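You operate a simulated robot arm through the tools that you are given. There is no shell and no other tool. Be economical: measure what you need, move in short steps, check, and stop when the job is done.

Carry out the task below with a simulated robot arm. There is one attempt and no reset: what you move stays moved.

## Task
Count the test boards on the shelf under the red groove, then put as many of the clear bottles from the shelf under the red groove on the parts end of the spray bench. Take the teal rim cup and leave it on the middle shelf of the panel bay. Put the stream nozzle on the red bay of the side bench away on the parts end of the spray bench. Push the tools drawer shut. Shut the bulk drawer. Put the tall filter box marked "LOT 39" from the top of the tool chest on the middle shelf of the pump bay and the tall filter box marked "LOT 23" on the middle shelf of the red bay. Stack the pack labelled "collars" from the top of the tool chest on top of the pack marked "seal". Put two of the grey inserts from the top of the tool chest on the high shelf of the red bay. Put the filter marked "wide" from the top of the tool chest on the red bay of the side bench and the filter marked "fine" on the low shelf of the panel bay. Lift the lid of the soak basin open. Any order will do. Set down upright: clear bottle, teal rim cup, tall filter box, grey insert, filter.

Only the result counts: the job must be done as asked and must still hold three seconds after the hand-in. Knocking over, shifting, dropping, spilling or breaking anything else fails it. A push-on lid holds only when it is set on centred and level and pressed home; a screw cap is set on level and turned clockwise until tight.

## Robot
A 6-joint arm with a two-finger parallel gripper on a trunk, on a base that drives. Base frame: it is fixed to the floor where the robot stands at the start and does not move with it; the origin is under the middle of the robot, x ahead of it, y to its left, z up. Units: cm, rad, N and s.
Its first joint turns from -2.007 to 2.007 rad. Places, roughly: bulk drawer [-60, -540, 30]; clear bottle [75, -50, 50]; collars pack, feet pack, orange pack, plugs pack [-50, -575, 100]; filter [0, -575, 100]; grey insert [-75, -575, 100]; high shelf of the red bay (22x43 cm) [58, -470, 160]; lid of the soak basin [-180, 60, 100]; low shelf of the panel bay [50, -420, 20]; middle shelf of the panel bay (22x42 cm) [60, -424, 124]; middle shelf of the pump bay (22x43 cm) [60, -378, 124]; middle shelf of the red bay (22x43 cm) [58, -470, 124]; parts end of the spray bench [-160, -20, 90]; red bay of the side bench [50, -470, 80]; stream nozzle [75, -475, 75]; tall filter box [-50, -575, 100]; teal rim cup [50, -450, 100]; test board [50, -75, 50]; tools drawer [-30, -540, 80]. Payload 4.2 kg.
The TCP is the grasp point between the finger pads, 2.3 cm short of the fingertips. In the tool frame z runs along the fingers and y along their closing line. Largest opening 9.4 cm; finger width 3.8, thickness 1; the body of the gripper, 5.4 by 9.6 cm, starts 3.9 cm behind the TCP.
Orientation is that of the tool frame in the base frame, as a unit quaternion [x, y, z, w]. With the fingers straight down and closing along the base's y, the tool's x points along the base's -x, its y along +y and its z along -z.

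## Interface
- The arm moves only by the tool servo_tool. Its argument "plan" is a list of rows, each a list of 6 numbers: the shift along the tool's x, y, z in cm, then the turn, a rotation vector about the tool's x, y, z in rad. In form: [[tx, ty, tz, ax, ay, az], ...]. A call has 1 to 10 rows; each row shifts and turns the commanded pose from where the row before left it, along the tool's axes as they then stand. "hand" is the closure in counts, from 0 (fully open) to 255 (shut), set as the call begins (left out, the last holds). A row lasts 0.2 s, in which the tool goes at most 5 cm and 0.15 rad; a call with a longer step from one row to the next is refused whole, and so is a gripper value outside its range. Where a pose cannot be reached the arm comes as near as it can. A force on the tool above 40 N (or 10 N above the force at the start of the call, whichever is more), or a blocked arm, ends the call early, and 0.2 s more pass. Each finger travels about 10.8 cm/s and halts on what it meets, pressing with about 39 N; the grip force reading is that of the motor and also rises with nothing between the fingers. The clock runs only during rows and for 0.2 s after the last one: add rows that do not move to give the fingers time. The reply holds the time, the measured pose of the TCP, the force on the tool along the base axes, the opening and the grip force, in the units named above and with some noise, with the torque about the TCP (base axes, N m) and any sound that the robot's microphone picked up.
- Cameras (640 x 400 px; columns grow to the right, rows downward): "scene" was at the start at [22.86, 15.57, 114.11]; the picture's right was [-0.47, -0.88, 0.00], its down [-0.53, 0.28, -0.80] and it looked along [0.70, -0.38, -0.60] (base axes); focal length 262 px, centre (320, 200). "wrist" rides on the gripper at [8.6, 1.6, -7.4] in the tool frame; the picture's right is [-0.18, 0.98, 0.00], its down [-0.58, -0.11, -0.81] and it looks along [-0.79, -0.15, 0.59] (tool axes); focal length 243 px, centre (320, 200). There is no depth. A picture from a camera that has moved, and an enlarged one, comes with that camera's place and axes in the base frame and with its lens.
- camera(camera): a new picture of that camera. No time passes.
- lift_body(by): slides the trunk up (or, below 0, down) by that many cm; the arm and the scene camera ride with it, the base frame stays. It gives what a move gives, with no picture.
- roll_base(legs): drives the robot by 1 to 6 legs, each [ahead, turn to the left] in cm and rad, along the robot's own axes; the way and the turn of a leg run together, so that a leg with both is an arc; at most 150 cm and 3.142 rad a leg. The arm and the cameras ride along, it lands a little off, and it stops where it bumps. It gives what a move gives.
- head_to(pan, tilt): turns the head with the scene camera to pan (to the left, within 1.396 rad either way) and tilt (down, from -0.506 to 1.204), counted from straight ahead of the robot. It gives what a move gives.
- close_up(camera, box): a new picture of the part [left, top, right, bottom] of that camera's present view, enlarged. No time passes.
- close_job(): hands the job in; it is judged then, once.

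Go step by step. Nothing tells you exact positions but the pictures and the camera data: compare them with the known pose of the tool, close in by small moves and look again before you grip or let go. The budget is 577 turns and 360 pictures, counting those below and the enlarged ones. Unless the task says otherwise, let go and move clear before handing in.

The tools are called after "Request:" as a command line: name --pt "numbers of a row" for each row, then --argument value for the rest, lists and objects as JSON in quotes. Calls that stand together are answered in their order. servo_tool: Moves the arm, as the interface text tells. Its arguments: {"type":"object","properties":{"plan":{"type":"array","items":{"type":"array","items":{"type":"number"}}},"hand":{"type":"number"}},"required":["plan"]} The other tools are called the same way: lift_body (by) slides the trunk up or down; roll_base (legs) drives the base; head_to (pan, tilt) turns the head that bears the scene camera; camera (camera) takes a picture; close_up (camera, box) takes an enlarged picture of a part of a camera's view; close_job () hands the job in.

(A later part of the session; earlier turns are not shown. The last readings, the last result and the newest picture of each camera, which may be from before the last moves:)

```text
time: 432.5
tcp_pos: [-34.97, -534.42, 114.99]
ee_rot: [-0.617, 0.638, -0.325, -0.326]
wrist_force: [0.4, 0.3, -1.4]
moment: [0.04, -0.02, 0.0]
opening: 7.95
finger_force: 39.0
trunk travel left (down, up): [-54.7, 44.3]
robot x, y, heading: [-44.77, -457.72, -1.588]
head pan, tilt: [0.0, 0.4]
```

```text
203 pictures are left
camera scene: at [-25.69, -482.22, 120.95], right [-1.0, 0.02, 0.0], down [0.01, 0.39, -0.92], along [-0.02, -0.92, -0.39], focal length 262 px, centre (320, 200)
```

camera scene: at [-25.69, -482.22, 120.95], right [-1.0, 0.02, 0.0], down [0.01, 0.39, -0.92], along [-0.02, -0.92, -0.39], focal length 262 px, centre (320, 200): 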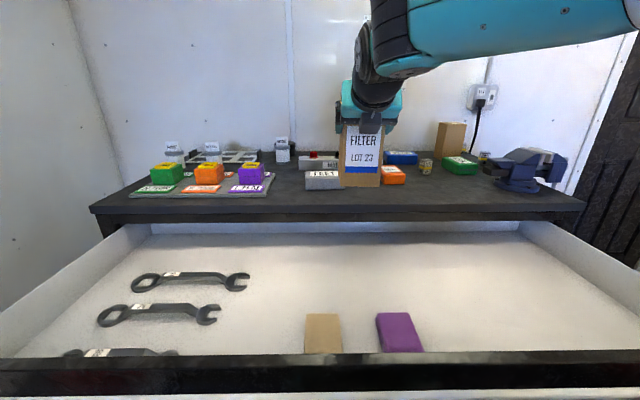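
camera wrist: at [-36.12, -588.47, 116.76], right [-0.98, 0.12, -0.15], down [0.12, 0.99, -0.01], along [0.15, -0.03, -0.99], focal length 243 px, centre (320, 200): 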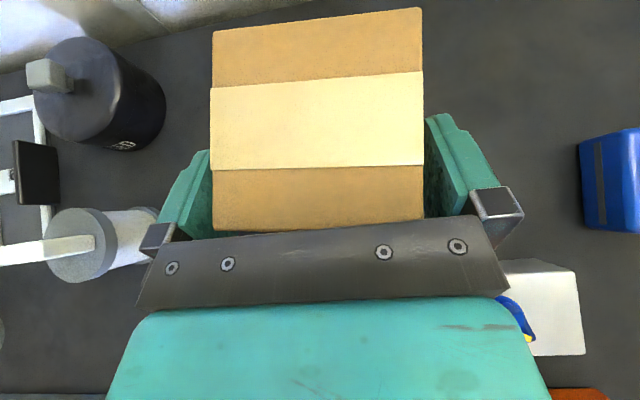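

The tools drawer was dragged open by the shoulder plate; I'll re-close it afterwards. First I'll lower the trunk to unhook, and back off.

Request:
lift_body --by -4

Request:
roll_base --legs '[[-12, 0]]'

Request:
head_to --pan -0.3 --tilt 0.8

Request:
camera --camera "scene"

```text
time: 433.3
tcp_pos: [-35.11, -534.42, 110.97]
ee_rot: [-0.617, 0.638, -0.326, -0.326]
wrist_force: [-0.3, -0.4, -1.2]
moment: [0.05, 0.01, -0.03]
opening: 7.98
finger_force: 38.8
trunk travel left (down, up): [-50.7, 48.3]
robot x, y, heading: [-44.72, -457.73, -1.588]
head pan, tilt: [0.0, 0.4]
```

```text
time: 434.5
tcp_pos: [-34.78, -522.2, 111.16]
ee_rot: [-0.616, 0.638, -0.326, -0.327]
wrist_force: [0.2, -0.4, -2.6]
moment: [0.01, 0.02, -0.03]
opening: 7.98
finger_force: 39.0
trunk travel left (down, up): [-50.7, 48.3]
robot x, y, heading: [-44.26, -445.27, -1.591]
head pan, tilt: [0.0, 0.4]
```

```text
time: 435.4
tcp_pos: [-34.89, -522.18, 111.01]
ee_rot: [-0.617, 0.638, -0.326, -0.327]
wrist_force: [0.8, 0.2, -1.6]
moment: [0.07, 0.01, 0.01]
opening: 7.97
finger_force: 39.1
trunk travel left (down, up): [-50.7, 48.3]
robot x, y, heading: [-44.79, -445.16, -1.593]
head pan, tilt: [-0.3, 0.799]
```

```text
202 pictures are left
camera scene: at [-27.82, -468.33, 113.45], right [-0.95, 0.32, 0.0], down [0.23, 0.68, -0.7], along [-0.22, -0.66, -0.72], focal length 262 px, centre (320, 200)
```

scene: 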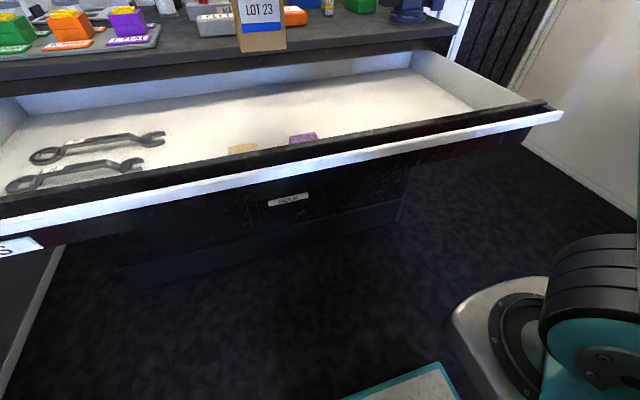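

The drawer front is now at y≈-501. I'll look at the red bay shelves to plan placing LOT 23.

Request:
lift_body --by 27

Request:
head_to --pan 1.3 --tilt 0.05

Request:
camera --camera "scene"

```text
time: 438.2
tcp_pos: [-34.9, -522.24, 138.07]
ee_rot: [-0.616, 0.639, -0.325, -0.327]
wrist_force: [0.0, 0.1, -2.6]
moment: [0.03, -0.01, 0.01]
opening: 7.94
finger_force: 39.7
trunk travel left (down, up): [-77.7, 21.3]
robot x, y, heading: [-44.11, -445.53, -1.591]
head pan, tilt: [-0.3, 0.799]
```

```text
time: 439.8
tcp_pos: [-34.86, -522.12, 137.9]
ee_rot: [-0.616, 0.638, -0.326, -0.326]
wrist_force: [-0.4, 1.3, -1.5]
moment: [0.04, -0.02, 0.01]
opening: 7.99
finger_force: 38.7
trunk travel left (down, up): [-77.7, 21.3]
robot x, y, heading: [-44.71, -445.38, -1.591]
head pan, tilt: [1.3, 0.051]
```

```text
201 pictures are left
camera scene: at [-16.55, -463.3, 147.19], right [-0.29, -0.96, 0.0], down [-0.05, 0.01, -1.0], along [0.96, -0.29, -0.05], focal length 262 px, centre (320, 200)
```

scene: 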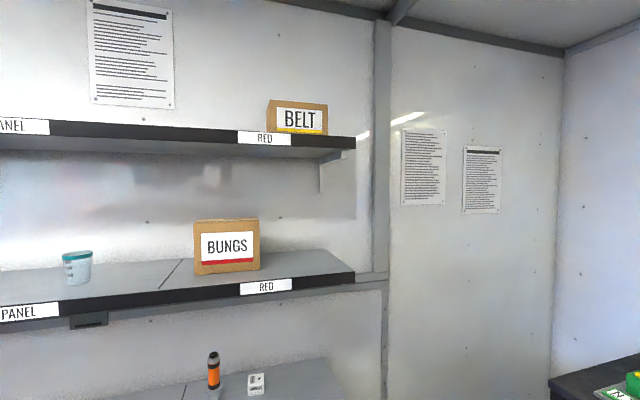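

The free part of the red bay's middle shelf is y -470 to -491. I'll approach with heading about -0.5 to stay clear of the open drawer.

Request:
roll_base --legs '[[-6.5, 0], [0, 1.091]]'

Request:
lift_body --by 1.5

Request:
head_to --pan 0.1 --tilt 0.1

Request:
camera --camera "scene"

```text
time: 443.6
tcp_pos: [29.26, -463.31, 137.94]
ee_rot: [0.862, -0.211, 0.45, 0.102]
wrist_force: [0.9, 0.5, -1.5]
moment: [0.01, 0.0, 0.02]
opening: 7.96
finger_force: 39.1
trunk travel left (down, up): [-77.7, 21.3]
robot x, y, heading: [-44.49, -438.72, -0.465]
head pan, tilt: [1.3, 0.051]
```

```text
time: 444.3
tcp_pos: [29.17, -463.38, 139.44]
ee_rot: [0.862, -0.211, 0.45, 0.103]
wrist_force: [-0.9, -0.8, -2.6]
moment: [-0.01, 0.04, 0.03]
opening: 7.95
finger_force: 38.8
trunk travel left (down, up): [-79.2, 19.8]
robot x, y, heading: [-44.25, -438.25, -0.466]
head pan, tilt: [1.3, 0.051]
```

```text
time: 445.7
tcp_pos: [29.21, -463.44, 139.38]
ee_rot: [0.862, -0.211, 0.449, 0.102]
wrist_force: [0.0, 0.0, -2.5]
moment: [-0.01, 0.04, 0.0]
opening: 7.97
finger_force: 39.2
trunk travel left (down, up): [-79.2, 19.8]
robot x, y, heading: [-44.18, -438.92, -0.468]
head pan, tilt: [0.099, 0.099]
```

```text
200 pictures are left
camera scene: at [-13.36, -431.29, 148.25], right [-0.36, -0.93, 0.0], down [-0.09, 0.04, -0.99], along [0.93, -0.36, -0.1], focal length 262 px, centre (320, 200)
```

scene: 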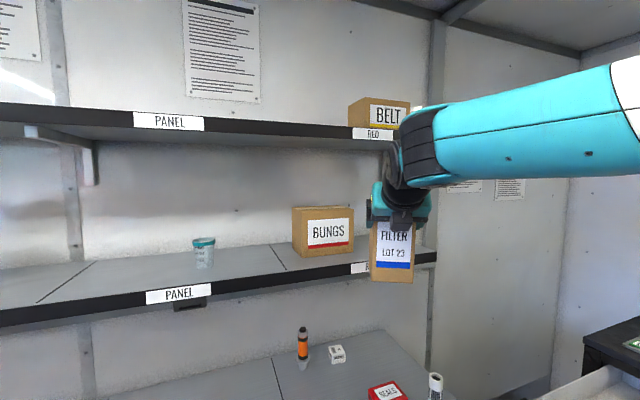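

Request:
servo_tool --pt "0 2.5 0 0 0 0"

Request:
roll_base --legs '[[29, 0]]'

Request:
camera --camera "wrist"

Request:
camera --camera "scene"

```text
time: 446.1
tcp_pos: [28.09, -465.46, 139.48]
ee_rot: [0.862, -0.211, 0.45, 0.102]
wrist_force: [0.2, -0.4, -0.7]
moment: [0.02, 0.03, -0.01]
opening: 7.99
finger_force: 39.5
trunk travel left (down, up): [-79.2, 19.8]
robot x, y, heading: [-44.23, -438.84, -0.471]
head pan, tilt: [0.099, 0.099]
```

```text
time: 448.0
tcp_pos: [53.49, -478.13, 139.52]
ee_rot: [0.862, -0.21, 0.45, 0.1]
wrist_force: [-1.0, 1.0, -1.7]
moment: [0.01, 0.05, 0.01]
opening: 7.97
finger_force: 39.2
trunk travel left (down, up): [-79.2, 19.8]
robot x, y, heading: [-18.83, -451.55, -0.467]
head pan, tilt: [0.099, 0.099]
```

```text
199 pictures are left
camera wrist: at [51.74, -479.02, 150.85], right [-0.54, -0.83, -0.17], down [-0.84, 0.55, -0.01], along [0.1, 0.13, -0.99], focal length 243 px, centre (320, 200)
```

wrist: 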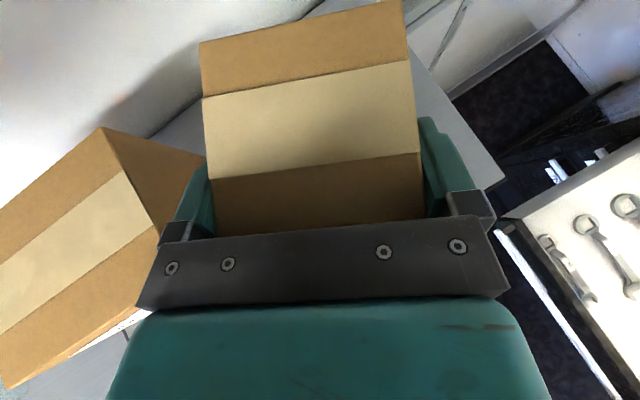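

```text
198 pictures are left
camera scene: at [12.0, -443.99, 148.25], right [-0.36, -0.93, 0.0], down [-0.09, 0.04, -1.0], along [0.93, -0.36, -0.1], focal length 262 px, centre (320, 200)
```

scene: 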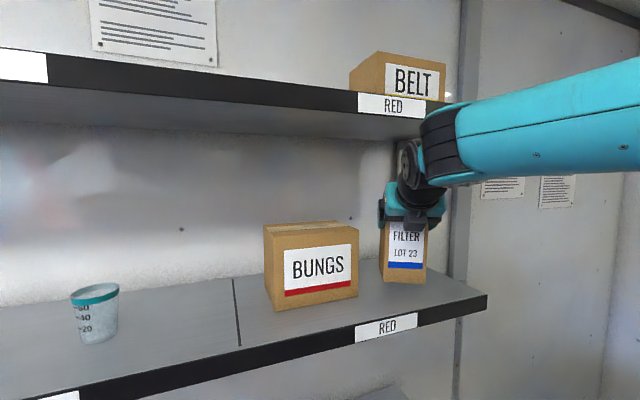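

Request:
servo_tool --pt "0 2 0 0 0 0"

Request:
roll_base --legs '[[2.5, 0]]'

Request:
lift_body --by -1.8

Request:
lift_body --by -0.5

Request:
camera --camera "wrist"

```text
time: 448.4
tcp_pos: [52.5, -479.86, 139.39]
ee_rot: [0.862, -0.213, 0.45, 0.101]
wrist_force: [0.2, 0.4, -1.1]
moment: [-0.02, 0.02, -0.03]
opening: 7.97
finger_force: 39.3
trunk travel left (down, up): [-79.2, 19.8]
robot x, y, heading: [-18.74, -451.53, -0.467]
head pan, tilt: [0.099, 0.099]
```

```text
time: 449.2
tcp_pos: [54.85, -480.97, 139.41]
ee_rot: [0.862, -0.212, 0.45, 0.1]
wrist_force: [0.4, -0.6, -1.3]
moment: [0.01, 0.03, 0.0]
opening: 7.97
finger_force: 39.1
trunk travel left (down, up): [-79.2, 19.8]
robot x, y, heading: [-16.74, -452.68, -0.462]
head pan, tilt: [0.099, 0.099]
```

```text
time: 449.9
tcp_pos: [54.87, -480.98, 137.7]
ee_rot: [0.862, -0.211, 0.451, 0.099]
wrist_force: [-0.2, 0.5, -1.2]
moment: [0.03, 0.03, -0.02]
opening: 7.97
finger_force: 38.9
trunk travel left (down, up): [-77.4, 21.6]
robot x, y, heading: [-16.59, -452.79, -0.465]
head pan, tilt: [0.099, 0.099]
```

```text
time: 450.4
tcp_pos: [54.69, -480.99, 137.44]
ee_rot: [0.86, -0.212, 0.453, 0.1]
wrist_force: [-2.2, 0.1, 16.2]
moment: [-0.37, 0.84, -0.06]
opening: 7.98
finger_force: 39.3
trunk travel left (down, up): [-76.9, 22.1]
robot x, y, heading: [-16.85, -452.82, -0.466]
head pan, tilt: [0.099, 0.099]
```

```text
197 pictures are left
camera wrist: at [52.86, -481.96, 148.79], right [-0.54, -0.82, -0.17], down [-0.84, 0.55, -0.02], along [0.11, 0.13, -0.99], focal length 243 px, centre (320, 200)
```

wrist: 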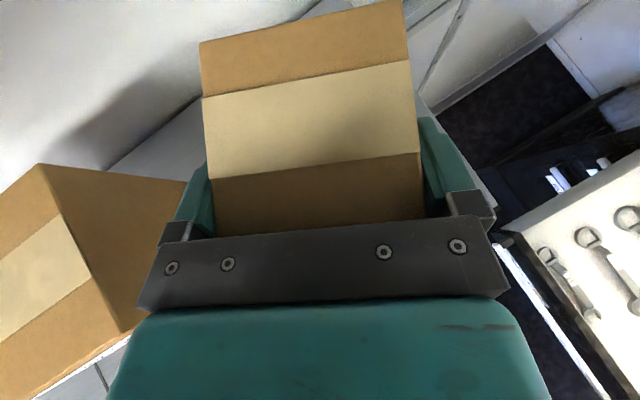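

Contact made. I'll release and back out.

Request:
servo_tool --pt "0 0 0 0 0 0" --pt "0 0 0 0 0 0" --pt "0 0 0 0 0 0" --hand 0

Request:
roll_base --legs '[[-32, 0]]'

Request:
camera --camera "scene"

```text
time: 451.2
tcp_pos: [54.86, -480.92, 137.04]
ee_rot: [0.861, -0.212, 0.45, 0.101]
wrist_force: [0.3, 0.6, -0.5]
moment: [-0.01, -0.01, 0.0]
opening: 9.41
finger_force: 0.0
trunk travel left (down, up): [-76.9, 22.1]
robot x, y, heading: [-16.64, -452.66, -0.466]
head pan, tilt: [0.099, 0.099]
```

```text
time: 453.3
tcp_pos: [27.0, -466.87, 137.12]
ee_rot: [0.862, -0.211, 0.45, 0.099]
wrist_force: [0.4, -0.5, -0.3]
moment: [-0.01, -0.01, 0.02]
opening: 9.39
finger_force: 0.1
trunk travel left (down, up): [-76.9, 22.1]
robot x, y, heading: [-44.49, -438.72, -0.461]
head pan, tilt: [0.099, 0.099]
```

```text
196 pictures are left
camera scene: at [-13.62, -431.11, 145.95], right [-0.35, -0.94, 0.0], down [-0.09, 0.04, -0.99], along [0.93, -0.35, -0.1], focal length 262 px, centre (320, 200)
```

scene: 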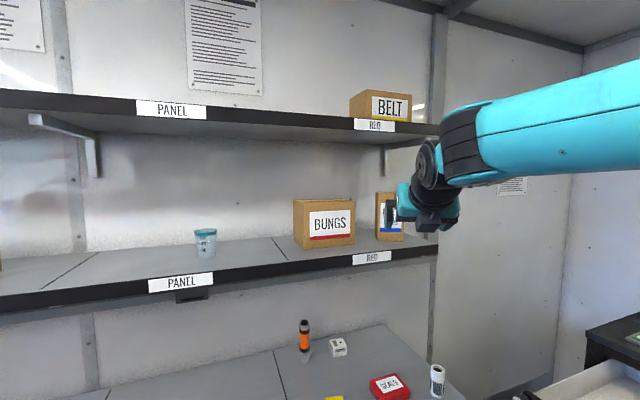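

LOT 23 stands. Now I'll re-close the tools drawer.

Request:
roll_base --legs '[[0, -1.11], [-30, 0]]'

Request:
lift_body --by -40

Request:
lift_body --by -13.5

Request:
servo_tool --pt "0 0 0 0 0 0" --pt "0 0 0 0 0 0" --pt "0 0 0 0 0 0" --pt "0 0 0 0 0 0" --hand 255

Request:
head_to --pan 0 --tilt 0.4

Request:
camera --camera "scene"

```text
time: 458.1
tcp_pos: [-35.74, -485.02, 137.11]
ee_rot: [0.634, -0.62, 0.337, 0.315]
wrist_force: [0.9, 0.2, 0.1]
moment: [0.01, -0.02, 0.0]
opening: 9.42
finger_force: 0.0
trunk travel left (down, up): [-76.9, 22.1]
robot x, y, heading: [-45.57, -408.54, -1.528]
head pan, tilt: [0.099, 0.099]
```

```text
time: 461.9
tcp_pos: [-35.81, -485.04, 97.17]
ee_rot: [0.635, -0.62, 0.338, 0.314]
wrist_force: [-0.6, 0.0, -0.2]
moment: [0.0, 0.0, -0.01]
opening: 9.38
finger_force: 0.1
trunk travel left (down, up): [-36.9, 62.1]
robot x, y, heading: [-45.99, -408.58, -1.529]
head pan, tilt: [0.099, 0.099]
```

```text
time: 463.5
tcp_pos: [-35.77, -484.98, 83.64]
ee_rot: [0.635, -0.62, 0.337, 0.315]
wrist_force: [1.1, -0.9, 0.2]
moment: [0.03, -0.02, -0.01]
opening: 9.39
finger_force: 0.1
trunk travel left (down, up): [-23.4, 75.6]
robot x, y, heading: [-45.75, -409.01, -1.533]
head pan, tilt: [0.099, 0.099]
```

```text
time: 464.5
tcp_pos: [-35.88, -485.11, 83.68]
ee_rot: [0.634, -0.62, 0.337, 0.315]
wrist_force: [-0.5, -0.2, 0.1]
moment: [0.0, -0.03, -0.02]
opening: 0.0
finger_force: 39.4
trunk travel left (down, up): [-23.4, 75.6]
robot x, y, heading: [-45.84, -408.89, -1.529]
head pan, tilt: [0.099, 0.099]
```

```text
time: 465.3
tcp_pos: [-35.81, -484.98, 83.72]
ee_rot: [0.635, -0.62, 0.338, 0.315]
wrist_force: [0.1, -0.4, 0.2]
moment: [0.0, 0.0, 0.04]
opening: 0.0
finger_force: 38.9
trunk travel left (down, up): [-23.4, 75.6]
robot x, y, heading: [-45.76, -408.73, -1.532]
head pan, tilt: [0.0, 0.4]
```

```text
195 pictures are left
camera scene: at [-25.18, -432.21, 89.67], right [-1.0, -0.04, 0.0], down [-0.02, 0.39, -0.92], along [0.04, -0.92, -0.39], focal length 262 px, centre (320, 200)
```

scene: 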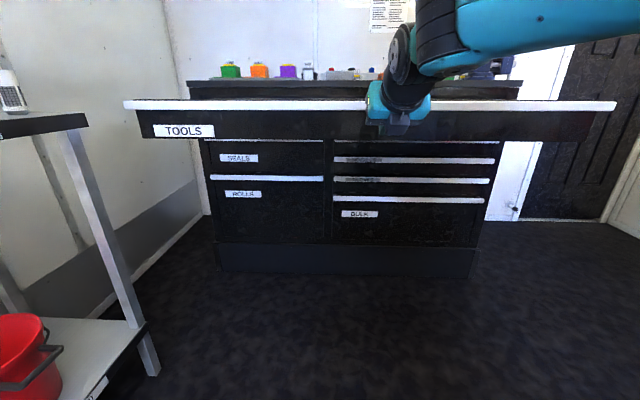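

Request:
roll_base --legs '[[0, -0.04], [30, 0], [20, 0]]'

Request:
roll_base --legs '[[8, 0]]'

Request:
camera --camera "scene"

```text
time: 469.0
tcp_pos: [-38.42, -536.07, 83.67]
ee_rot: [-0.623, 0.631, -0.332, -0.321]
wrist_force: [-0.1, -0.2, -0.2]
moment: [0.0, 0.02, 0.0]
opening: 0.0
finger_force: 39.0
trunk travel left (down, up): [-23.4, 75.6]
robot x, y, heading: [-45.37, -459.35, -1.566]
head pan, tilt: [0.0, 0.4]
```

```text
time: 470.0
tcp_pos: [-38.25, -540.37, 83.36]
ee_rot: [-0.628, 0.635, -0.323, -0.313]
wrist_force: [-2.0, 23.6, 5.2]
moment: [-0.43, -0.05, -0.09]
opening: 0.0
finger_force: 39.1
trunk travel left (down, up): [-23.4, 75.6]
robot x, y, heading: [-45.44, -464.7, -1.564]
head pan, tilt: [0.0, 0.4]
stopped in leg 1: the force on the tool passed its limit (the readings are from after the stop); the commanded pose is now the measured one
```

```text
194 pictures are left
camera scene: at [-25.86, -488.62, 89.68], right [-1.0, 0.0, 0.0], down [0.0, 0.39, -0.92], along [0.0, -0.92, -0.39], focal length 262 px, centre (320, 200)
```

scene: 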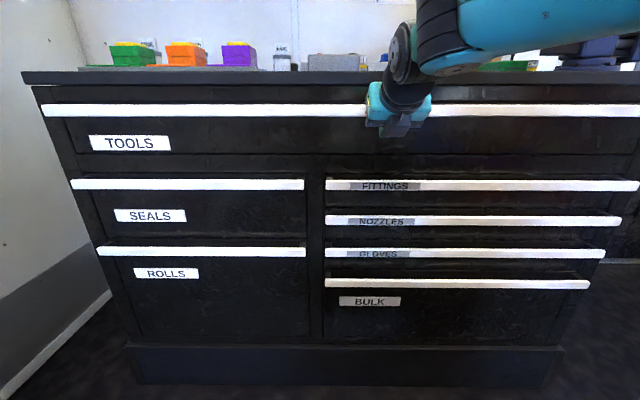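

The tools drawer is closed again. Next is the collars pack: I'll back off, raise, turn the tool straight down and roll 90° so that it closes along y.

Request:
roll_base --legs '[[-25, 0]]'

Request:
lift_body --by 40

Request:
lift_body --by 8

Request:
servo_tool --pt "0 0 0 0 -0.14 0" --pt "0 0 0 0 -0.14 0" --pt "0 0 0 0 -0.14 0" --pt "0 0 0 0 -0.14 0" --pt "0 0 0 0 -0.14 0" --pt "0 0 0 0 -0.14 0" --pt "0 0 0 0 -0.12 0" --hand 0

Request:
servo_tool --pt "0 0 0 0 0 0.15" --pt "0 0 0 0 0 0.15" --pt "0 0 0 0 0 0.15" --pt "0 0 0 0 0 0.15" --pt "0 0 0 0 0 0.15" --pt "0 0 0 0 0 0.15" --pt "0 0 0 0 0 0.15" --pt "0 0 0 0 0 0.15" --pt "0 0 0 0 0 0.15" --pt "0 0 0 0 0 0.15"

```text
time: 471.8
tcp_pos: [-38.57, -515.41, 83.18]
ee_rot: [-0.627, 0.637, -0.321, -0.313]
wrist_force: [-0.3, -0.6, 0.2]
moment: [0.02, 0.03, 0.04]
opening: 0.01
finger_force: 39.0
trunk travel left (down, up): [-23.4, 75.6]
robot x, y, heading: [-45.54, -439.54, -1.569]
head pan, tilt: [0.0, 0.4]
```

```text
time: 475.6
tcp_pos: [-38.63, -515.46, 123.07]
ee_rot: [-0.627, 0.637, -0.321, -0.314]
wrist_force: [0.1, -0.5, -0.5]
moment: [0.0, 0.03, 0.03]
opening: 0.0
finger_force: 39.5
trunk travel left (down, up): [-63.4, 35.6]
robot x, y, heading: [-45.67, -439.56, -1.568]
head pan, tilt: [0.0, 0.4]
```

```text
time: 476.8
tcp_pos: [-38.55, -515.37, 131.18]
ee_rot: [-0.628, 0.637, -0.321, -0.313]
wrist_force: [0.3, -0.3, 0.4]
moment: [0.03, 0.03, -0.03]
opening: 0.02
finger_force: 38.9
trunk travel left (down, up): [-71.4, 27.6]
robot x, y, heading: [-45.86, -439.27, -1.57]
head pan, tilt: [0.0, 0.4]
```

```text
time: 478.4
tcp_pos: [-38.53, -513.52, 127.71]
ee_rot: [-0.705, 0.709, 0.006, 0.017]
wrist_force: [-0.2, 0.4, -0.1]
moment: [0.01, -0.03, 0.01]
opening: 9.4
finger_force: 0.0
out of reach, approached as far as the arm can: row 1, 2, 3, 4, 5
trunk travel left (down, up): [-71.4, 27.6]
robot x, y, heading: [-45.55, -439.87, -1.57]
head pan, tilt: [0.0, 0.4]
```

```text
time: 480.6
tcp_pos: [-38.52, -513.56, 127.55]
ee_rot: [-0.032, 0.999, 0.014, 0.009]
wrist_force: [0.9, 0.7, -1.1]
moment: [0.01, 0.04, -0.02]
opening: 9.41
finger_force: 0.0
trunk travel left (down, up): [-71.4, 27.6]
robot x, y, heading: [-45.52, -439.57, -1.569]
head pan, tilt: [0.0, 0.4]
```

Request:
servo_tool --pt "0 3 0 0 0 0.06" --pt "0 3 0 0 0 0"

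Request:
camera --camera "scene"

```text
time: 481.2
tcp_pos: [-38.66, -507.53, 127.63]
ee_rot: [-0.004, 1.0, 0.016, 0.008]
wrist_force: [0.4, -0.8, 1.0]
moment: [0.03, 0.0, 0.01]
opening: 9.4
finger_force: 0.0
trunk travel left (down, up): [-71.4, 27.6]
robot x, y, heading: [-45.89, -439.23, -1.571]
head pan, tilt: [0.0, 0.4]
```

```text
193 pictures are left
camera scene: at [-26.03, -463.83, 137.65], right [-1.0, 0.0, 0.0], down [0.0, 0.39, -0.92], along [0.0, -0.92, -0.39], focal length 262 px, centre (320, 200)
```

scene: 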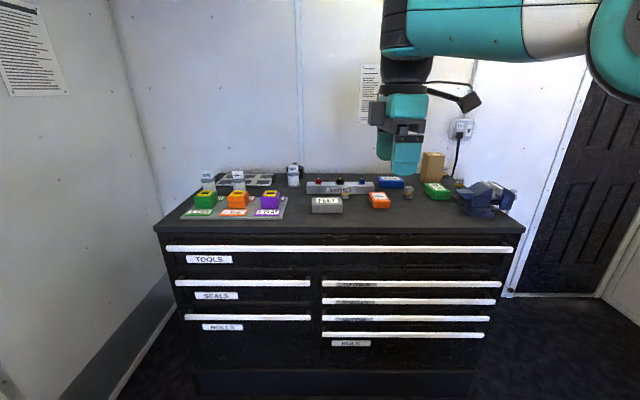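

Elbow-up, tool down. I'll shift the robot in x to line up with the collars pack.

Request:
roll_base --legs '[[0, 1.571], [-21, 0], [0, -1.571]]'

Request:
lift_body --by 6

Request:
roll_base --legs '[[55, 0]]'

Request:
camera --camera "wrist"

Request:
head_to --pan 0.0 --tilt 0.6

Request:
camera --camera "scene"

```text
time: 490.6
tcp_pos: [-57.99, -507.95, 127.58]
ee_rot: [-0.018, 1.0, 0.014, 0.007]
wrist_force: [0.4, -0.9, 0.0]
moment: [0.02, -0.04, 0.0]
opening: 9.41
finger_force: 0.1
trunk travel left (down, up): [-71.4, 27.6]
robot x, y, heading: [-67.19, -440.35, -1.54]
head pan, tilt: [0.0, 0.4]
```

```text
time: 491.6
tcp_pos: [-58.05, -507.93, 133.76]
ee_rot: [-0.018, 1.0, 0.015, 0.008]
wrist_force: [0.1, -0.2, 0.3]
moment: [0.01, 0.0, 0.01]
opening: 9.41
finger_force: 0.1
trunk travel left (down, up): [-77.4, 21.6]
robot x, y, heading: [-67.29, -440.28, -1.537]
head pan, tilt: [0.0, 0.4]
```

```text
time: 494.7
tcp_pos: [-56.35, -561.84, 133.68]
ee_rot: [-0.018, 1.0, 0.016, 0.008]
wrist_force: [-0.2, 0.0, 0.3]
moment: [0.01, 0.02, 0.0]
opening: 9.39
finger_force: 0.0
trunk travel left (down, up): [-77.4, 21.6]
robot x, y, heading: [-65.11, -493.99, -1.537]
head pan, tilt: [0.0, 0.4]
```

```text
192 pictures are left
camera wrist: at [-65.15, -560.64, 141.03], right [0.15, 0.99, 0.03], down [0.57, -0.11, 0.81], along [0.81, -0.1, -0.58], focal length 243 px, centre (320, 200)
```

wrist: 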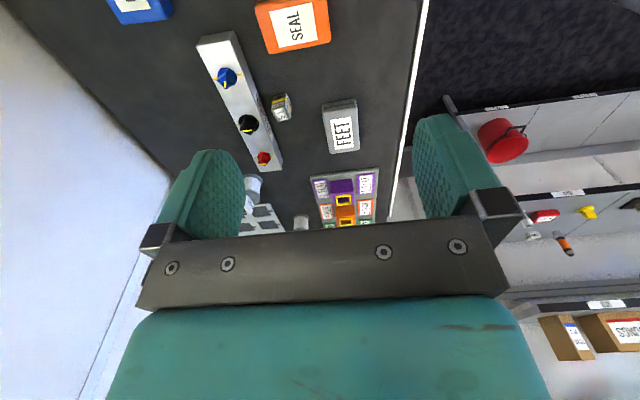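

```text
time: 495.4
tcp_pos: [-56.31, -561.7, 133.81]
ee_rot: [-0.018, 1.0, 0.015, 0.007]
wrist_force: [0.3, 0.3, 0.8]
moment: [-0.01, -0.02, 0.03]
opening: 9.4
finger_force: 0.0
trunk travel left (down, up): [-77.4, 21.6]
robot x, y, heading: [-65.05, -494.03, -1.544]
head pan, tilt: [0.0, 0.6]
```

```text
191 pictures are left
camera scene: at [-45.12, -517.2, 141.84], right [-1.0, -0.03, 0.0], down [-0.02, 0.56, -0.83], along [0.03, -0.82, -0.56], focal length 262 px, centre (320, 200)
```

scene: 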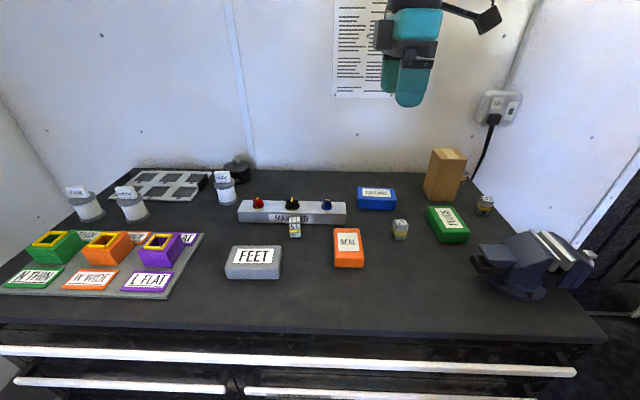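

Request:
close_up --camera "scene" --box '[220, 160, 500, 335]'

```text
2.29 times, centred on (360, 248) of scene
camera zoom: at [-45.12, -517.2, 141.84], right [-1.0, -0.03, 0.0], down [-0.02, 0.56, -0.83], along [0.03, -0.82, -0.56], focal length 599 px, centre (229, 91)
```

zoom: 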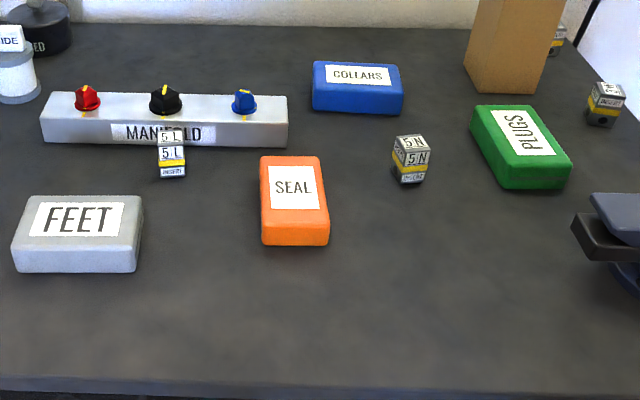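

Collars: centre (-60.1,-586.6), 12×6.8 cm, top z≈97.5. Seal: centre (-50.2,-564). I'll drive closer and move over the collars.

Request:
roll_base --legs '[[14, 0]]'

Request:
servo_tool --pt "1.4 -3 3 0 0 0.02" --pt "1.4 -3 3 0 0 0.01" --pt "1.4 -3 3 0 0 0" --pt "0 -1.9 4 0 0 0" --pt "0 0 4 0 0 0" --pt "0 0 4 0 0 0" --pt "0 0 4 0 0 0"

Request:
camera --camera "scene"

Request:
camera --camera "wrist"

```text
time: 496.7
tcp_pos: [-55.77, -575.47, 133.6]
ee_rot: [-0.018, 1.0, 0.015, 0.008]
wrist_force: [0.4, -0.4, 0.2]
moment: [-0.02, 0.0, -0.04]
opening: 9.38
finger_force: 0.2
trunk travel left (down, up): [-77.4, 21.6]
robot x, y, heading: [-64.68, -507.49, -1.536]
head pan, tilt: [0.0, 0.6]
```

```text
time: 498.3
tcp_pos: [-58.69, -588.0, 108.72]
ee_rot: [-0.003, 1.0, 0.016, 0.008]
wrist_force: [-0.1, -0.5, 0.9]
moment: [-0.04, -0.01, -0.02]
opening: 9.43
finger_force: 0.1
out of reach, approached as far as the arm can: row 6, 7
trunk travel left (down, up): [-77.4, 21.6]
robot x, y, heading: [-64.91, -507.5, -1.534]
head pan, tilt: [0.0, 0.6]
```

```text
189 pictures are left
camera scene: at [-44.64, -530.74, 141.85], right [-1.0, -0.03, 0.0], down [-0.02, 0.56, -0.83], along [0.03, -0.82, -0.56], focal length 262 px, centre (320, 200)
```

scene: 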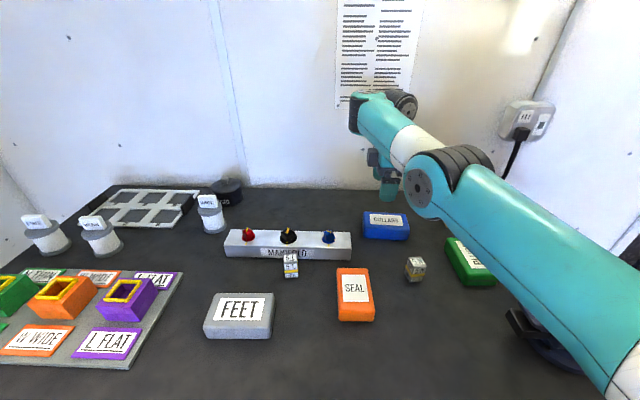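

```text
188 pictures are left
camera wrist: at [-67.49, -586.54, 116.07], right [0.18, 0.98, 0.03], down [0.57, -0.13, 0.81], along [0.8, -0.12, -0.58], focal length 243 px, centre (320, 200)
```

wrist: 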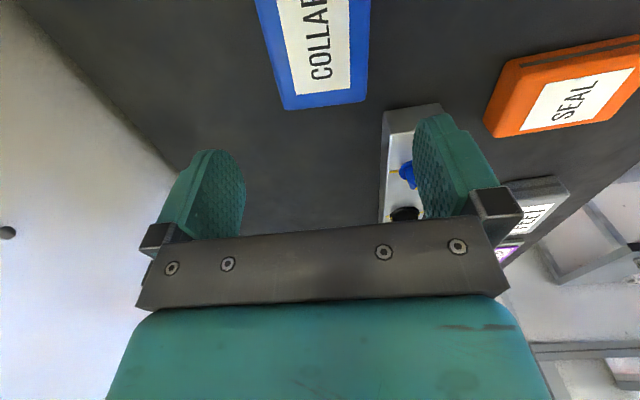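

The arm is nearly straight here. I'll raise the trunk 9 cm for better reach, pull back slightly, and then descend.

Request:
lift_body --by 9

Request:
servo_tool --pt "0 3 2 0 0 0" --pt "0 3 3 0 0 0" --pt "0 0 4 0 0 0"

Request:
camera --camera "scene"

```text
time: 499.6
tcp_pos: [-58.66, -587.97, 117.72]
ee_rot: [-0.004, 1.0, 0.016, 0.007]
wrist_force: [0.3, 0.5, -0.3]
moment: [0.01, -0.01, -0.02]
opening: 9.4
finger_force: 0.1
trunk travel left (down, up): [-86.4, 12.6]
robot x, y, heading: [-64.89, -507.63, -1.54]
head pan, tilt: [0.0, 0.6]
```

```text
time: 500.4
tcp_pos: [-57.42, -588.04, 110.81]
ee_rot: [-0.004, 1.0, 0.015, 0.008]
wrist_force: [-0.2, 0.6, 1.5]
moment: [-0.05, 0.04, 0.0]
opening: 9.41
finger_force: 0.1
out of reach, approached as far as the arm can: row 1, 2
trunk travel left (down, up): [-86.4, 12.6]
robot x, y, heading: [-64.74, -507.73, -1.539]
head pan, tilt: [0.0, 0.6]
```

```text
187 pictures are left
camera scene: at [-44.64, -530.74, 150.85], right [-1.0, -0.03, 0.0], down [-0.02, 0.56, -0.83], along [0.03, -0.82, -0.56], focal length 262 px, centre (320, 200)
```

scene: 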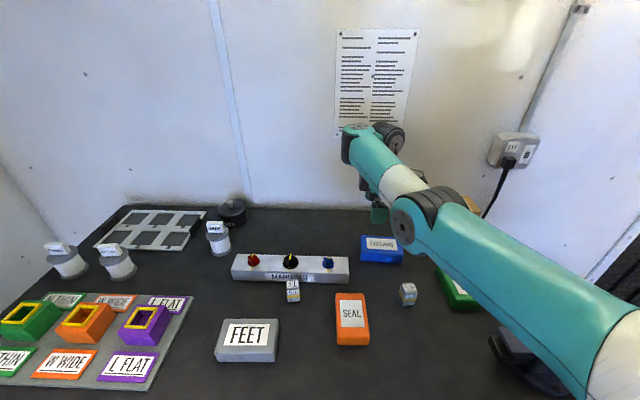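

The elbow is stuck straight again. I'll back off and use the pitch-up plus pull-back trick to re-bend it elbow-up.

Request:
roll_base --legs '[[-30, 0]]'

Request:
servo_tool --pt "0 0 -2 0.15 0 0" --pt "0 0 -2 0.15 0 0" --pt "0 0 -2 0.15 0 0" --pt "0 0 -2 0.15 0 0" --pt "0 0 -4 0 0 0" --pt "0 0 -4 0 0 0" --pt "0 0 -4 0 0 0" --pt "0 0 -4 0 0 0"

Request:
camera --camera "scene"

```text
time: 502.4
tcp_pos: [-58.84, -557.78, 110.77]
ee_rot: [-0.001, 1.0, 0.015, 0.008]
wrist_force: [0.3, -0.3, 0.5]
moment: [0.01, -0.03, 0.03]
opening: 9.38
finger_force: 0.1
trunk travel left (down, up): [-86.4, 12.6]
robot x, y, heading: [-65.84, -477.34, -1.541]
head pan, tilt: [0.0, 0.6]
```

```text
time: 504.2
tcp_pos: [-55.98, -555.67, 142.73]
ee_rot: [0.002, 0.986, -0.164, -0.004]
wrist_force: [0.5, -0.7, -0.9]
moment: [0.02, 0.03, -0.01]
opening: 9.37
finger_force: 0.1
out of reach, approached as far as the arm can: row 1, 2, 3, 4
trunk travel left (down, up): [-86.4, 12.6]
robot x, y, heading: [-65.77, -477.52, -1.541]
head pan, tilt: [0.0, 0.6]
```

```text
186 pictures are left
camera scene: at [-45.67, -500.71, 150.82], right [-1.0, -0.03, 0.0], down [-0.01, 0.57, -0.82], along [0.02, -0.82, -0.57], focal length 262 px, centre (320, 200)
```

scene: 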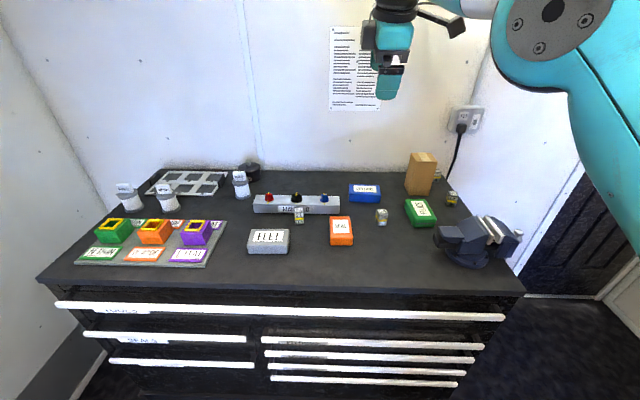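

Elbow-up again. I'll straighten the tool to vertical while retracting, then lower first and extend later.

Request:
servo_tool --pt "0 4 0 -0.11 0 0" --pt "0 4 0 -0.11 0 0" --pt "0 4 0 -0.11 0 0" --pt "0 2 4 0 0 0" --pt "0 0 4 0 0 0" --pt "0 0 4 0 0 0" --pt "0 0 4 0 0 0" --pt "0 0 4 0 0 0" --pt "0 0 4 0 0 0"

Request:
camera --camera "scene"

```text
time: 506.2
tcp_pos: [-57.58, -549.92, 133.19]
ee_rot: [0.001, 0.999, 0.003, -0.032]
wrist_force: [-0.1, 0.1, -0.2]
moment: [0.01, 0.03, 0.01]
opening: 9.39
finger_force: 0.0
out of reach, approached as far as the arm can: row 4, 5, 6, 7, 8, 9
trunk travel left (down, up): [-86.4, 12.6]
robot x, y, heading: [-65.98, -477.26, -1.544]
head pan, tilt: [0.0, 0.6]
```

```text
185 pictures are left
camera scene: at [-45.71, -500.62, 150.85], right [-1.0, -0.03, 0.0], down [-0.01, 0.56, -0.83], along [0.02, -0.82, -0.56], focal length 262 px, centre (320, 200)
```

scene: 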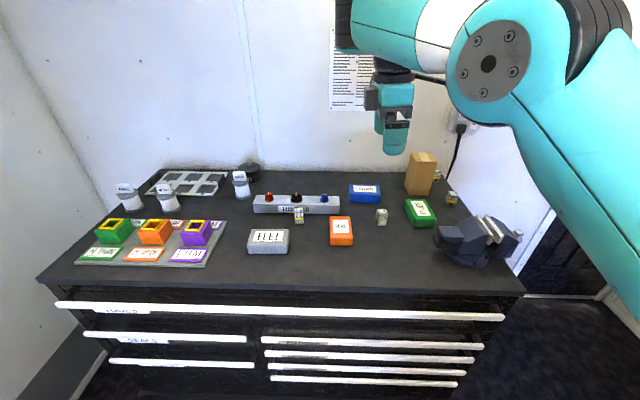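

Request:
head_to --pan -0.5 --tilt 0.2

Request:
camera --camera "scene"

```text
time: 507.2
tcp_pos: [-57.5, -549.87, 133.1]
ee_rot: [0.002, 0.999, 0.003, -0.032]
wrist_force: [-0.1, -0.6, 0.6]
moment: [0.01, 0.0, 0.02]
opening: 9.41
finger_force: 0.0
trunk travel left (down, up): [-86.4, 12.6]
robot x, y, heading: [-65.79, -477.31, -1.543]
head pan, tilt: [-0.499, 0.201]
```

```text
184 pictures are left
camera scene: at [-50.16, -500.11, 154.51], right [-0.89, 0.45, 0.0], down [0.09, 0.18, -0.98], along [-0.45, -0.87, -0.2], focal length 262 px, centre (320, 200)
```

scene: 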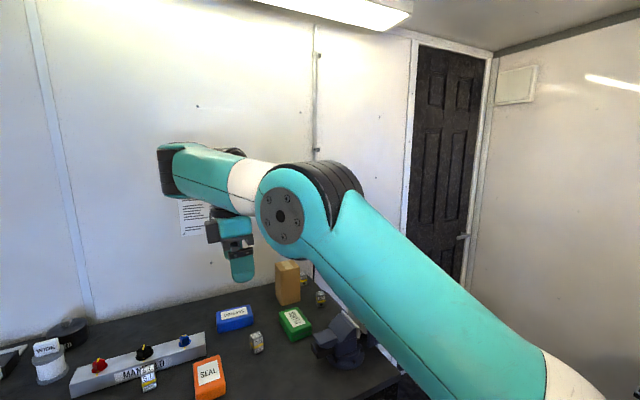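

Request:
servo_tool --pt "0 0 3 0 0 0" --pt "0 0 3 0 0 0"

Request:
servo_tool --pt "0 3 0 0 0 0" --pt "0 3 0 0 0 0"

```text
time: 507.8
tcp_pos: [-56.98, -552.68, 128.92]
ee_rot: [0.002, 0.999, 0.002, -0.032]
wrist_force: [1.4, -0.2, 0.7]
moment: [-0.03, -0.02, 0.0]
opening: 9.41
finger_force: 0.0
out of reach, approached as far as the arm can: row 1, 2
trunk travel left (down, up): [-86.4, 12.6]
robot x, y, heading: [-65.77, -477.19, -1.541]
head pan, tilt: [-0.499, 0.201]
```

```text
time: 508.4
tcp_pos: [-55.5, -550.47, 131.47]
ee_rot: [0.002, 0.999, 0.004, -0.032]
wrist_force: [0.6, -0.5, -0.6]
moment: [0.02, 0.02, 0.02]
opening: 9.39
finger_force: 0.1
out of reach, approached as far as the arm can: row 1, 2
trunk travel left (down, up): [-86.4, 12.6]
robot x, y, heading: [-66.1, -477.29, -1.551]
head pan, tilt: [-0.499, 0.201]
```

A wrist joint limit is binding here. I'll tilt the tool forward, descend, then tilt back.

Request:
servo_tool --pt "0 0 0 0.15 0 0" --pt "0 0 0 0.15 0 0" --pt "0 0 0 0.15 0 0" --pt "0 2 3 0 0 0" --pt "0 2 3 0 0 0" --pt "0 2 3 0 0 0" --pt "0 2 3 0 0 0" --pt "0 2 3 0 0 0"

Request:
camera --camera "scene"

```text
time: 510.2
tcp_pos: [-55.3, -560.35, 129.86]
ee_rot: [-0.002, 0.977, -0.209, -0.04]
wrist_force: [0.5, -0.5, 0.2]
moment: [0.0, -0.01, 0.0]
opening: 9.41
finger_force: 0.1
out of reach, approached as far as the arm can: row 1, 2, 3, 4, 5, 6, 7, 8
trunk travel left (down, up): [-86.4, 12.6]
robot x, y, heading: [-66.04, -477.65, -1.544]
head pan, tilt: [-0.499, 0.201]
```

```text
183 pictures are left
camera scene: at [-50.17, -500.12, 154.51], right [-0.89, 0.46, 0.0], down [0.09, 0.18, -0.98], along [-0.45, -0.87, -0.2], focal length 262 px, centre (320, 200)
```

scene: 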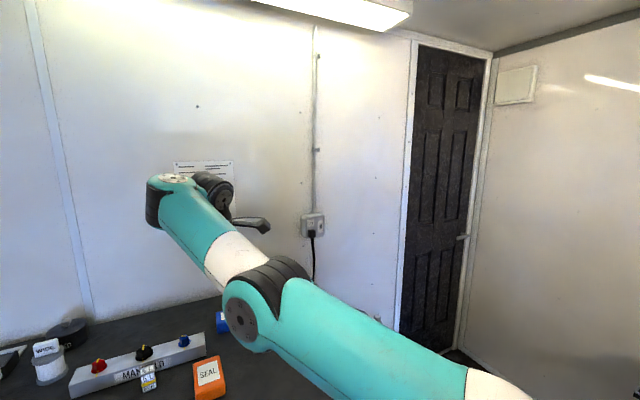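

It's in elbow-down again. I'll back off to free space and redo the flip with the hand nearly horizontal, then descend before pitching down.

Request:
roll_base --legs '[[-45, 0]]'

Request:
servo_tool --pt "0 0 3 0 0 0" --pt "0 0 3 0.15 0 0" --pt "0 0 3 0.15 0 0" --pt "0 0 3 0.15 0 0" --pt "0 0 3 0.15 0 0" --pt "0 0 0 0.15 0 0" --pt "0 0 -4 0 0 0" --pt "0 0 -4 0 0 0" --pt "0 0 -4 0 0 0" --pt "0 0 -4 0 0 0"

Request:
camera --camera "scene"

```text
time: 512.8
tcp_pos: [-56.67, -516.13, 129.99]
ee_rot: [0.0, 0.977, -0.208, -0.039]
wrist_force: [0.8, 0.1, 0.9]
moment: [-0.01, -0.02, 0.02]
opening: 9.38
finger_force: 0.2
trunk travel left (down, up): [-86.4, 12.6]
robot x, y, heading: [-66.9, -432.86, -1.55]
head pan, tilt: [-0.499, 0.201]
```

```text
time: 515.0
tcp_pos: [-46.13, -528.59, 128.58]
ee_rot: [-0.013, 0.834, -0.551, -0.038]
wrist_force: [0.1, -0.7, -0.6]
moment: [-0.03, 0.0, 0.01]
opening: 9.42
finger_force: 0.1
out of reach, approached as far as the arm can: row 1, 2, 3, 4, 6, 7, 8, 9, 10
trunk travel left (down, up): [-86.4, 12.6]
robot x, y, heading: [-66.88, -433.03, -1.546]
head pan, tilt: [-0.499, 0.201]
```

```text
182 pictures are left
camera scene: at [-51.37, -455.95, 154.51], right [-0.89, 0.46, 0.0], down [0.09, 0.18, -0.98], along [-0.45, -0.87, -0.2], focal length 262 px, centre (320, 200)
```

scene: 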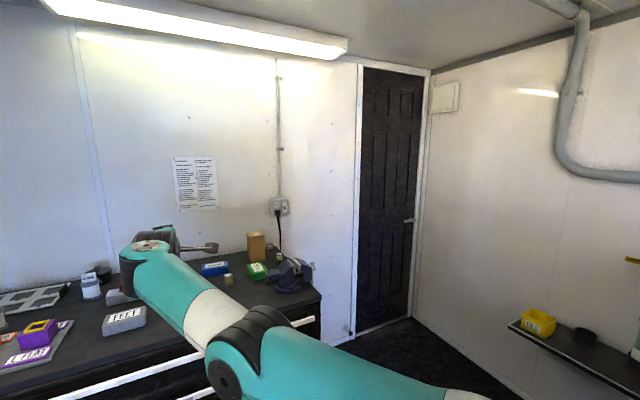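

Request:
servo_tool --pt "0 0 -2 0.15 0 0" --pt "0 0 -2 0.15 0 0" --pt "0 0 -2 0.15 0 0" --pt "0 0 -2 0.15 0 0" --pt "0 0 -4 0 0 0" --pt "0 0 -4 0 0 0" --pt "0 0 -4 0 0 0" --pt "0 0 -4 0 0 0"

Request:
camera --camera "scene"

```text
time: 516.8
tcp_pos: [-33.12, -520.4, 126.99]
ee_rot: [0.023, -0.632, 0.774, 0.031]
wrist_force: [-0.6, -0.5, -0.1]
moment: [-0.01, 0.0, 0.01]
opening: 9.38
finger_force: 0.1
out of reach, approached as far as the arm can: row 1, 2, 3, 4, 5, 6, 7, 8
trunk travel left (down, up): [-86.4, 12.6]
robot x, y, heading: [-67.09, -433.14, -1.552]
head pan, tilt: [-0.499, 0.201]
```

```text
181 pictures are left
camera scene: at [-51.38, -455.93, 154.51], right [-0.89, 0.46, 0.0], down [0.09, 0.18, -0.98], along [-0.45, -0.87, -0.2], focal length 262 px, centre (320, 200)
```

scene: 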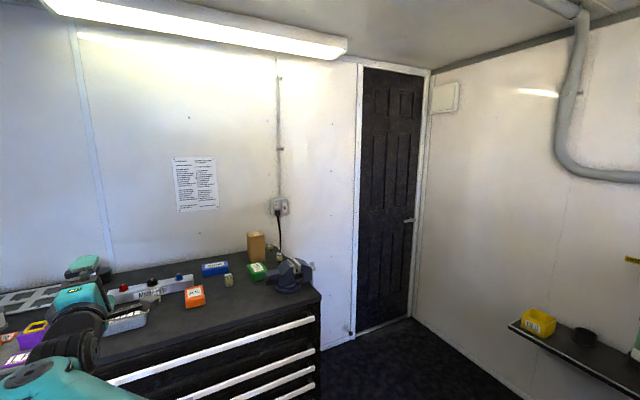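

Request:
head_to --pan 0.3 --tilt 0.7

Request:
camera --camera "scene"

```text
time: 518.0
tcp_pos: [-33.03, -520.49, 127.09]
ee_rot: [0.024, -0.633, 0.773, 0.032]
wrist_force: [-0.2, 0.1, 0.2]
moment: [0.0, -0.02, 0.0]
opening: 9.39
finger_force: 0.1
trunk travel left (down, up): [-86.4, 12.6]
robot x, y, heading: [-66.92, -433.2, -1.554]
head pan, tilt: [0.3, 0.7]
```

```text
180 pictures are left
camera scene: at [-44.38, -455.7, 149.98], right [-0.95, -0.32, 0.0], down [-0.2, 0.61, -0.77], along [0.24, -0.73, -0.64], focal length 262 px, centre (320, 200)
```

scene: 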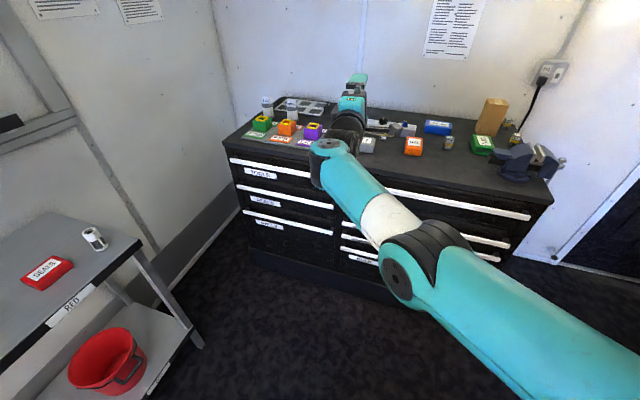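

Request:
servo_tool --pt "3.5 0 -3 0 0 0" --pt "3.5 0 -3 0 0 0" --pt "3.5 0 -3 0 0 0" --pt "3.5 0 -3 0 0 0" --pt "3.5 0 -3 0 0 0" --pt "3.5 0 -3 0 0 0" --pt "0 0 -4 0 0 0" --pt "0 0 -4 0 0 0"

Request:
camera --camera "scene"

```text
time: 519.8
tcp_pos: [-30.13, -515.37, 121.28]
ee_rot: [0.025, -0.633, 0.773, 0.03]
wrist_force: [-1.2, -0.2, -0.6]
moment: [-0.03, -0.01, 0.02]
opening: 9.39
finger_force: 0.1
out of reach, approached as far as the arm can: row 1, 2, 3, 4, 5, 6, 7, 8
trunk travel left (down, up): [-86.4, 12.6]
robot x, y, heading: [-67.03, -432.88, -1.548]
head pan, tilt: [0.3, 0.7]
```

```text
179 pictures are left
camera scene: at [-44.4, -455.73, 149.97], right [-0.95, -0.32, 0.0], down [-0.2, 0.61, -0.76], along [0.24, -0.73, -0.64], focal length 262 px, centre (320, 200)
```

scene: 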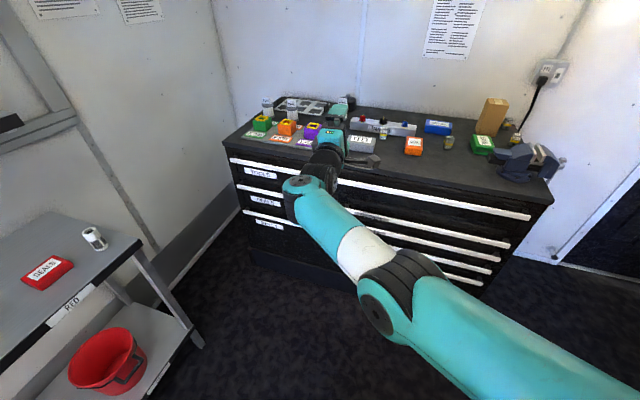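

The wrist seems wound against a limit. I'll unroll toward the start roll, which worked earlier, and then redo the flip.

Request:
servo_tool --pt "0 0 0 0 0 0.15" --pt "0 0 0 0 0 0.15" --pt "0 0 0 0 0 0.15" --pt "0 0 0 0 0 0.15" --pt "0 0 0 0 0 0.15" --pt "0 0 0 0 0 0.15" --pt "0 0 0 0 0 0.15" --pt "0 0 0 0 0 0.15" --pt "0 0 0 0 0 0.15" --pt "0 0 0 0 0 0.15"

Request:
servo_tool --pt "0 0 0 0 0.15 0" --pt "0 0 0 0 0.15 0" --pt "0 0 0 0 0.15 0" --pt "0 0 0 0 0.15 0" --pt "0 -3 -3 0 0 0" --pt "0 -3 -3 0 0 0" --pt "0 -3 -3 0 0 0" --pt "0 -3 -3 0 0 0"

Request:
camera --camera "scene"

```text
time: 522.0
tcp_pos: [-30.01, -515.38, 121.73]
ee_rot: [-0.414, -0.479, 0.587, -0.505]
wrist_force: [0.2, 0.4, 0.7]
moment: [-0.01, 0.02, -0.01]
opening: 9.39
finger_force: 0.1
trunk travel left (down, up): [-86.4, 12.6]
robot x, y, heading: [-67.22, -433.02, -1.547]
head pan, tilt: [0.3, 0.7]
```

```text
time: 523.8
tcp_pos: [-30.16, -510.37, 130.41]
ee_rot: [0.57, 0.607, -0.44, 0.338]
wrist_force: [0.0, -0.2, -0.2]
moment: [0.01, -0.01, 0.03]
opening: 9.42
finger_force: 0.0
out of reach, approached as far as the arm can: row 1, 3, 4, 5, 6, 7, 8
trunk travel left (down, up): [-86.4, 12.6]
robot x, y, heading: [-66.63, -433.22, -1.548]
head pan, tilt: [0.3, 0.7]
```

```text
178 pictures are left
camera scene: at [-44.37, -455.73, 149.96], right [-0.95, -0.32, 0.0], down [-0.2, 0.61, -0.76], along [0.24, -0.73, -0.64], focal length 262 px, centre (320, 200)
```

scene: 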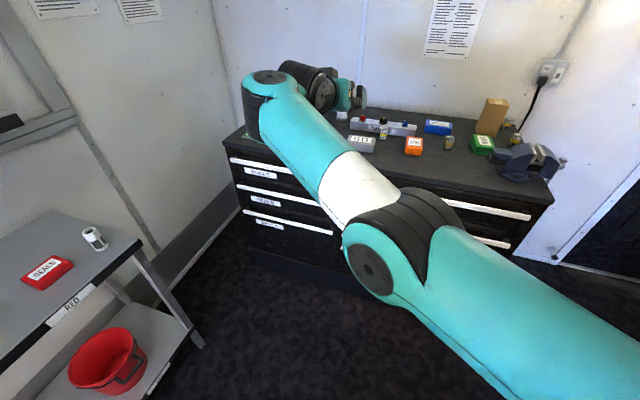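

Request:
servo_tool --pt "0 0 0 0 0.15 0" --pt "0 0 0 0 0.15 0" --pt "0 0 0 0 0.15 0" --pt "0 -3 3 0 0.08 0" --pt "0 -3 3 0 0 0" --pt "0 -3 3 0 0 0" --pt "0 -3 3 0 0 0" --pt "0 -3 3 0 0 0" --pt "-3 0 3 0 0 0" --pt "-3 0 3 0 0 0"

Request:
camera --camera "scene"

```text
time: 526.0
tcp_pos: [-45.96, -522.28, 117.25]
ee_rot: [0.663, 0.675, -0.275, 0.169]
wrist_force: [-0.3, -0.3, 0.1]
moment: [0.03, 0.03, -0.03]
opening: 9.41
finger_force: 0.1
out of reach, approached as far as the arm can: row 1, 2, 3, 5, 6, 7, 8, 9, 10
trunk travel left (down, up): [-86.4, 12.6]
robot x, y, heading: [-67.06, -433.09, -1.553]
head pan, tilt: [0.3, 0.7]
```

```text
177 pictures are left
camera scene: at [-44.36, -455.7, 149.98], right [-0.95, -0.32, 0.0], down [-0.2, 0.61, -0.76], along [0.24, -0.73, -0.64], focal length 262 px, centre (320, 200)
```

scene: 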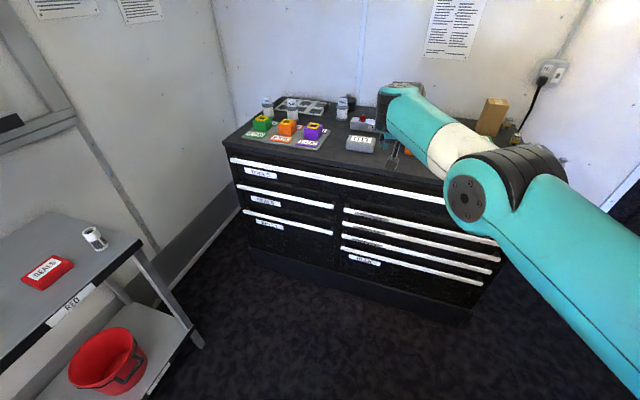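

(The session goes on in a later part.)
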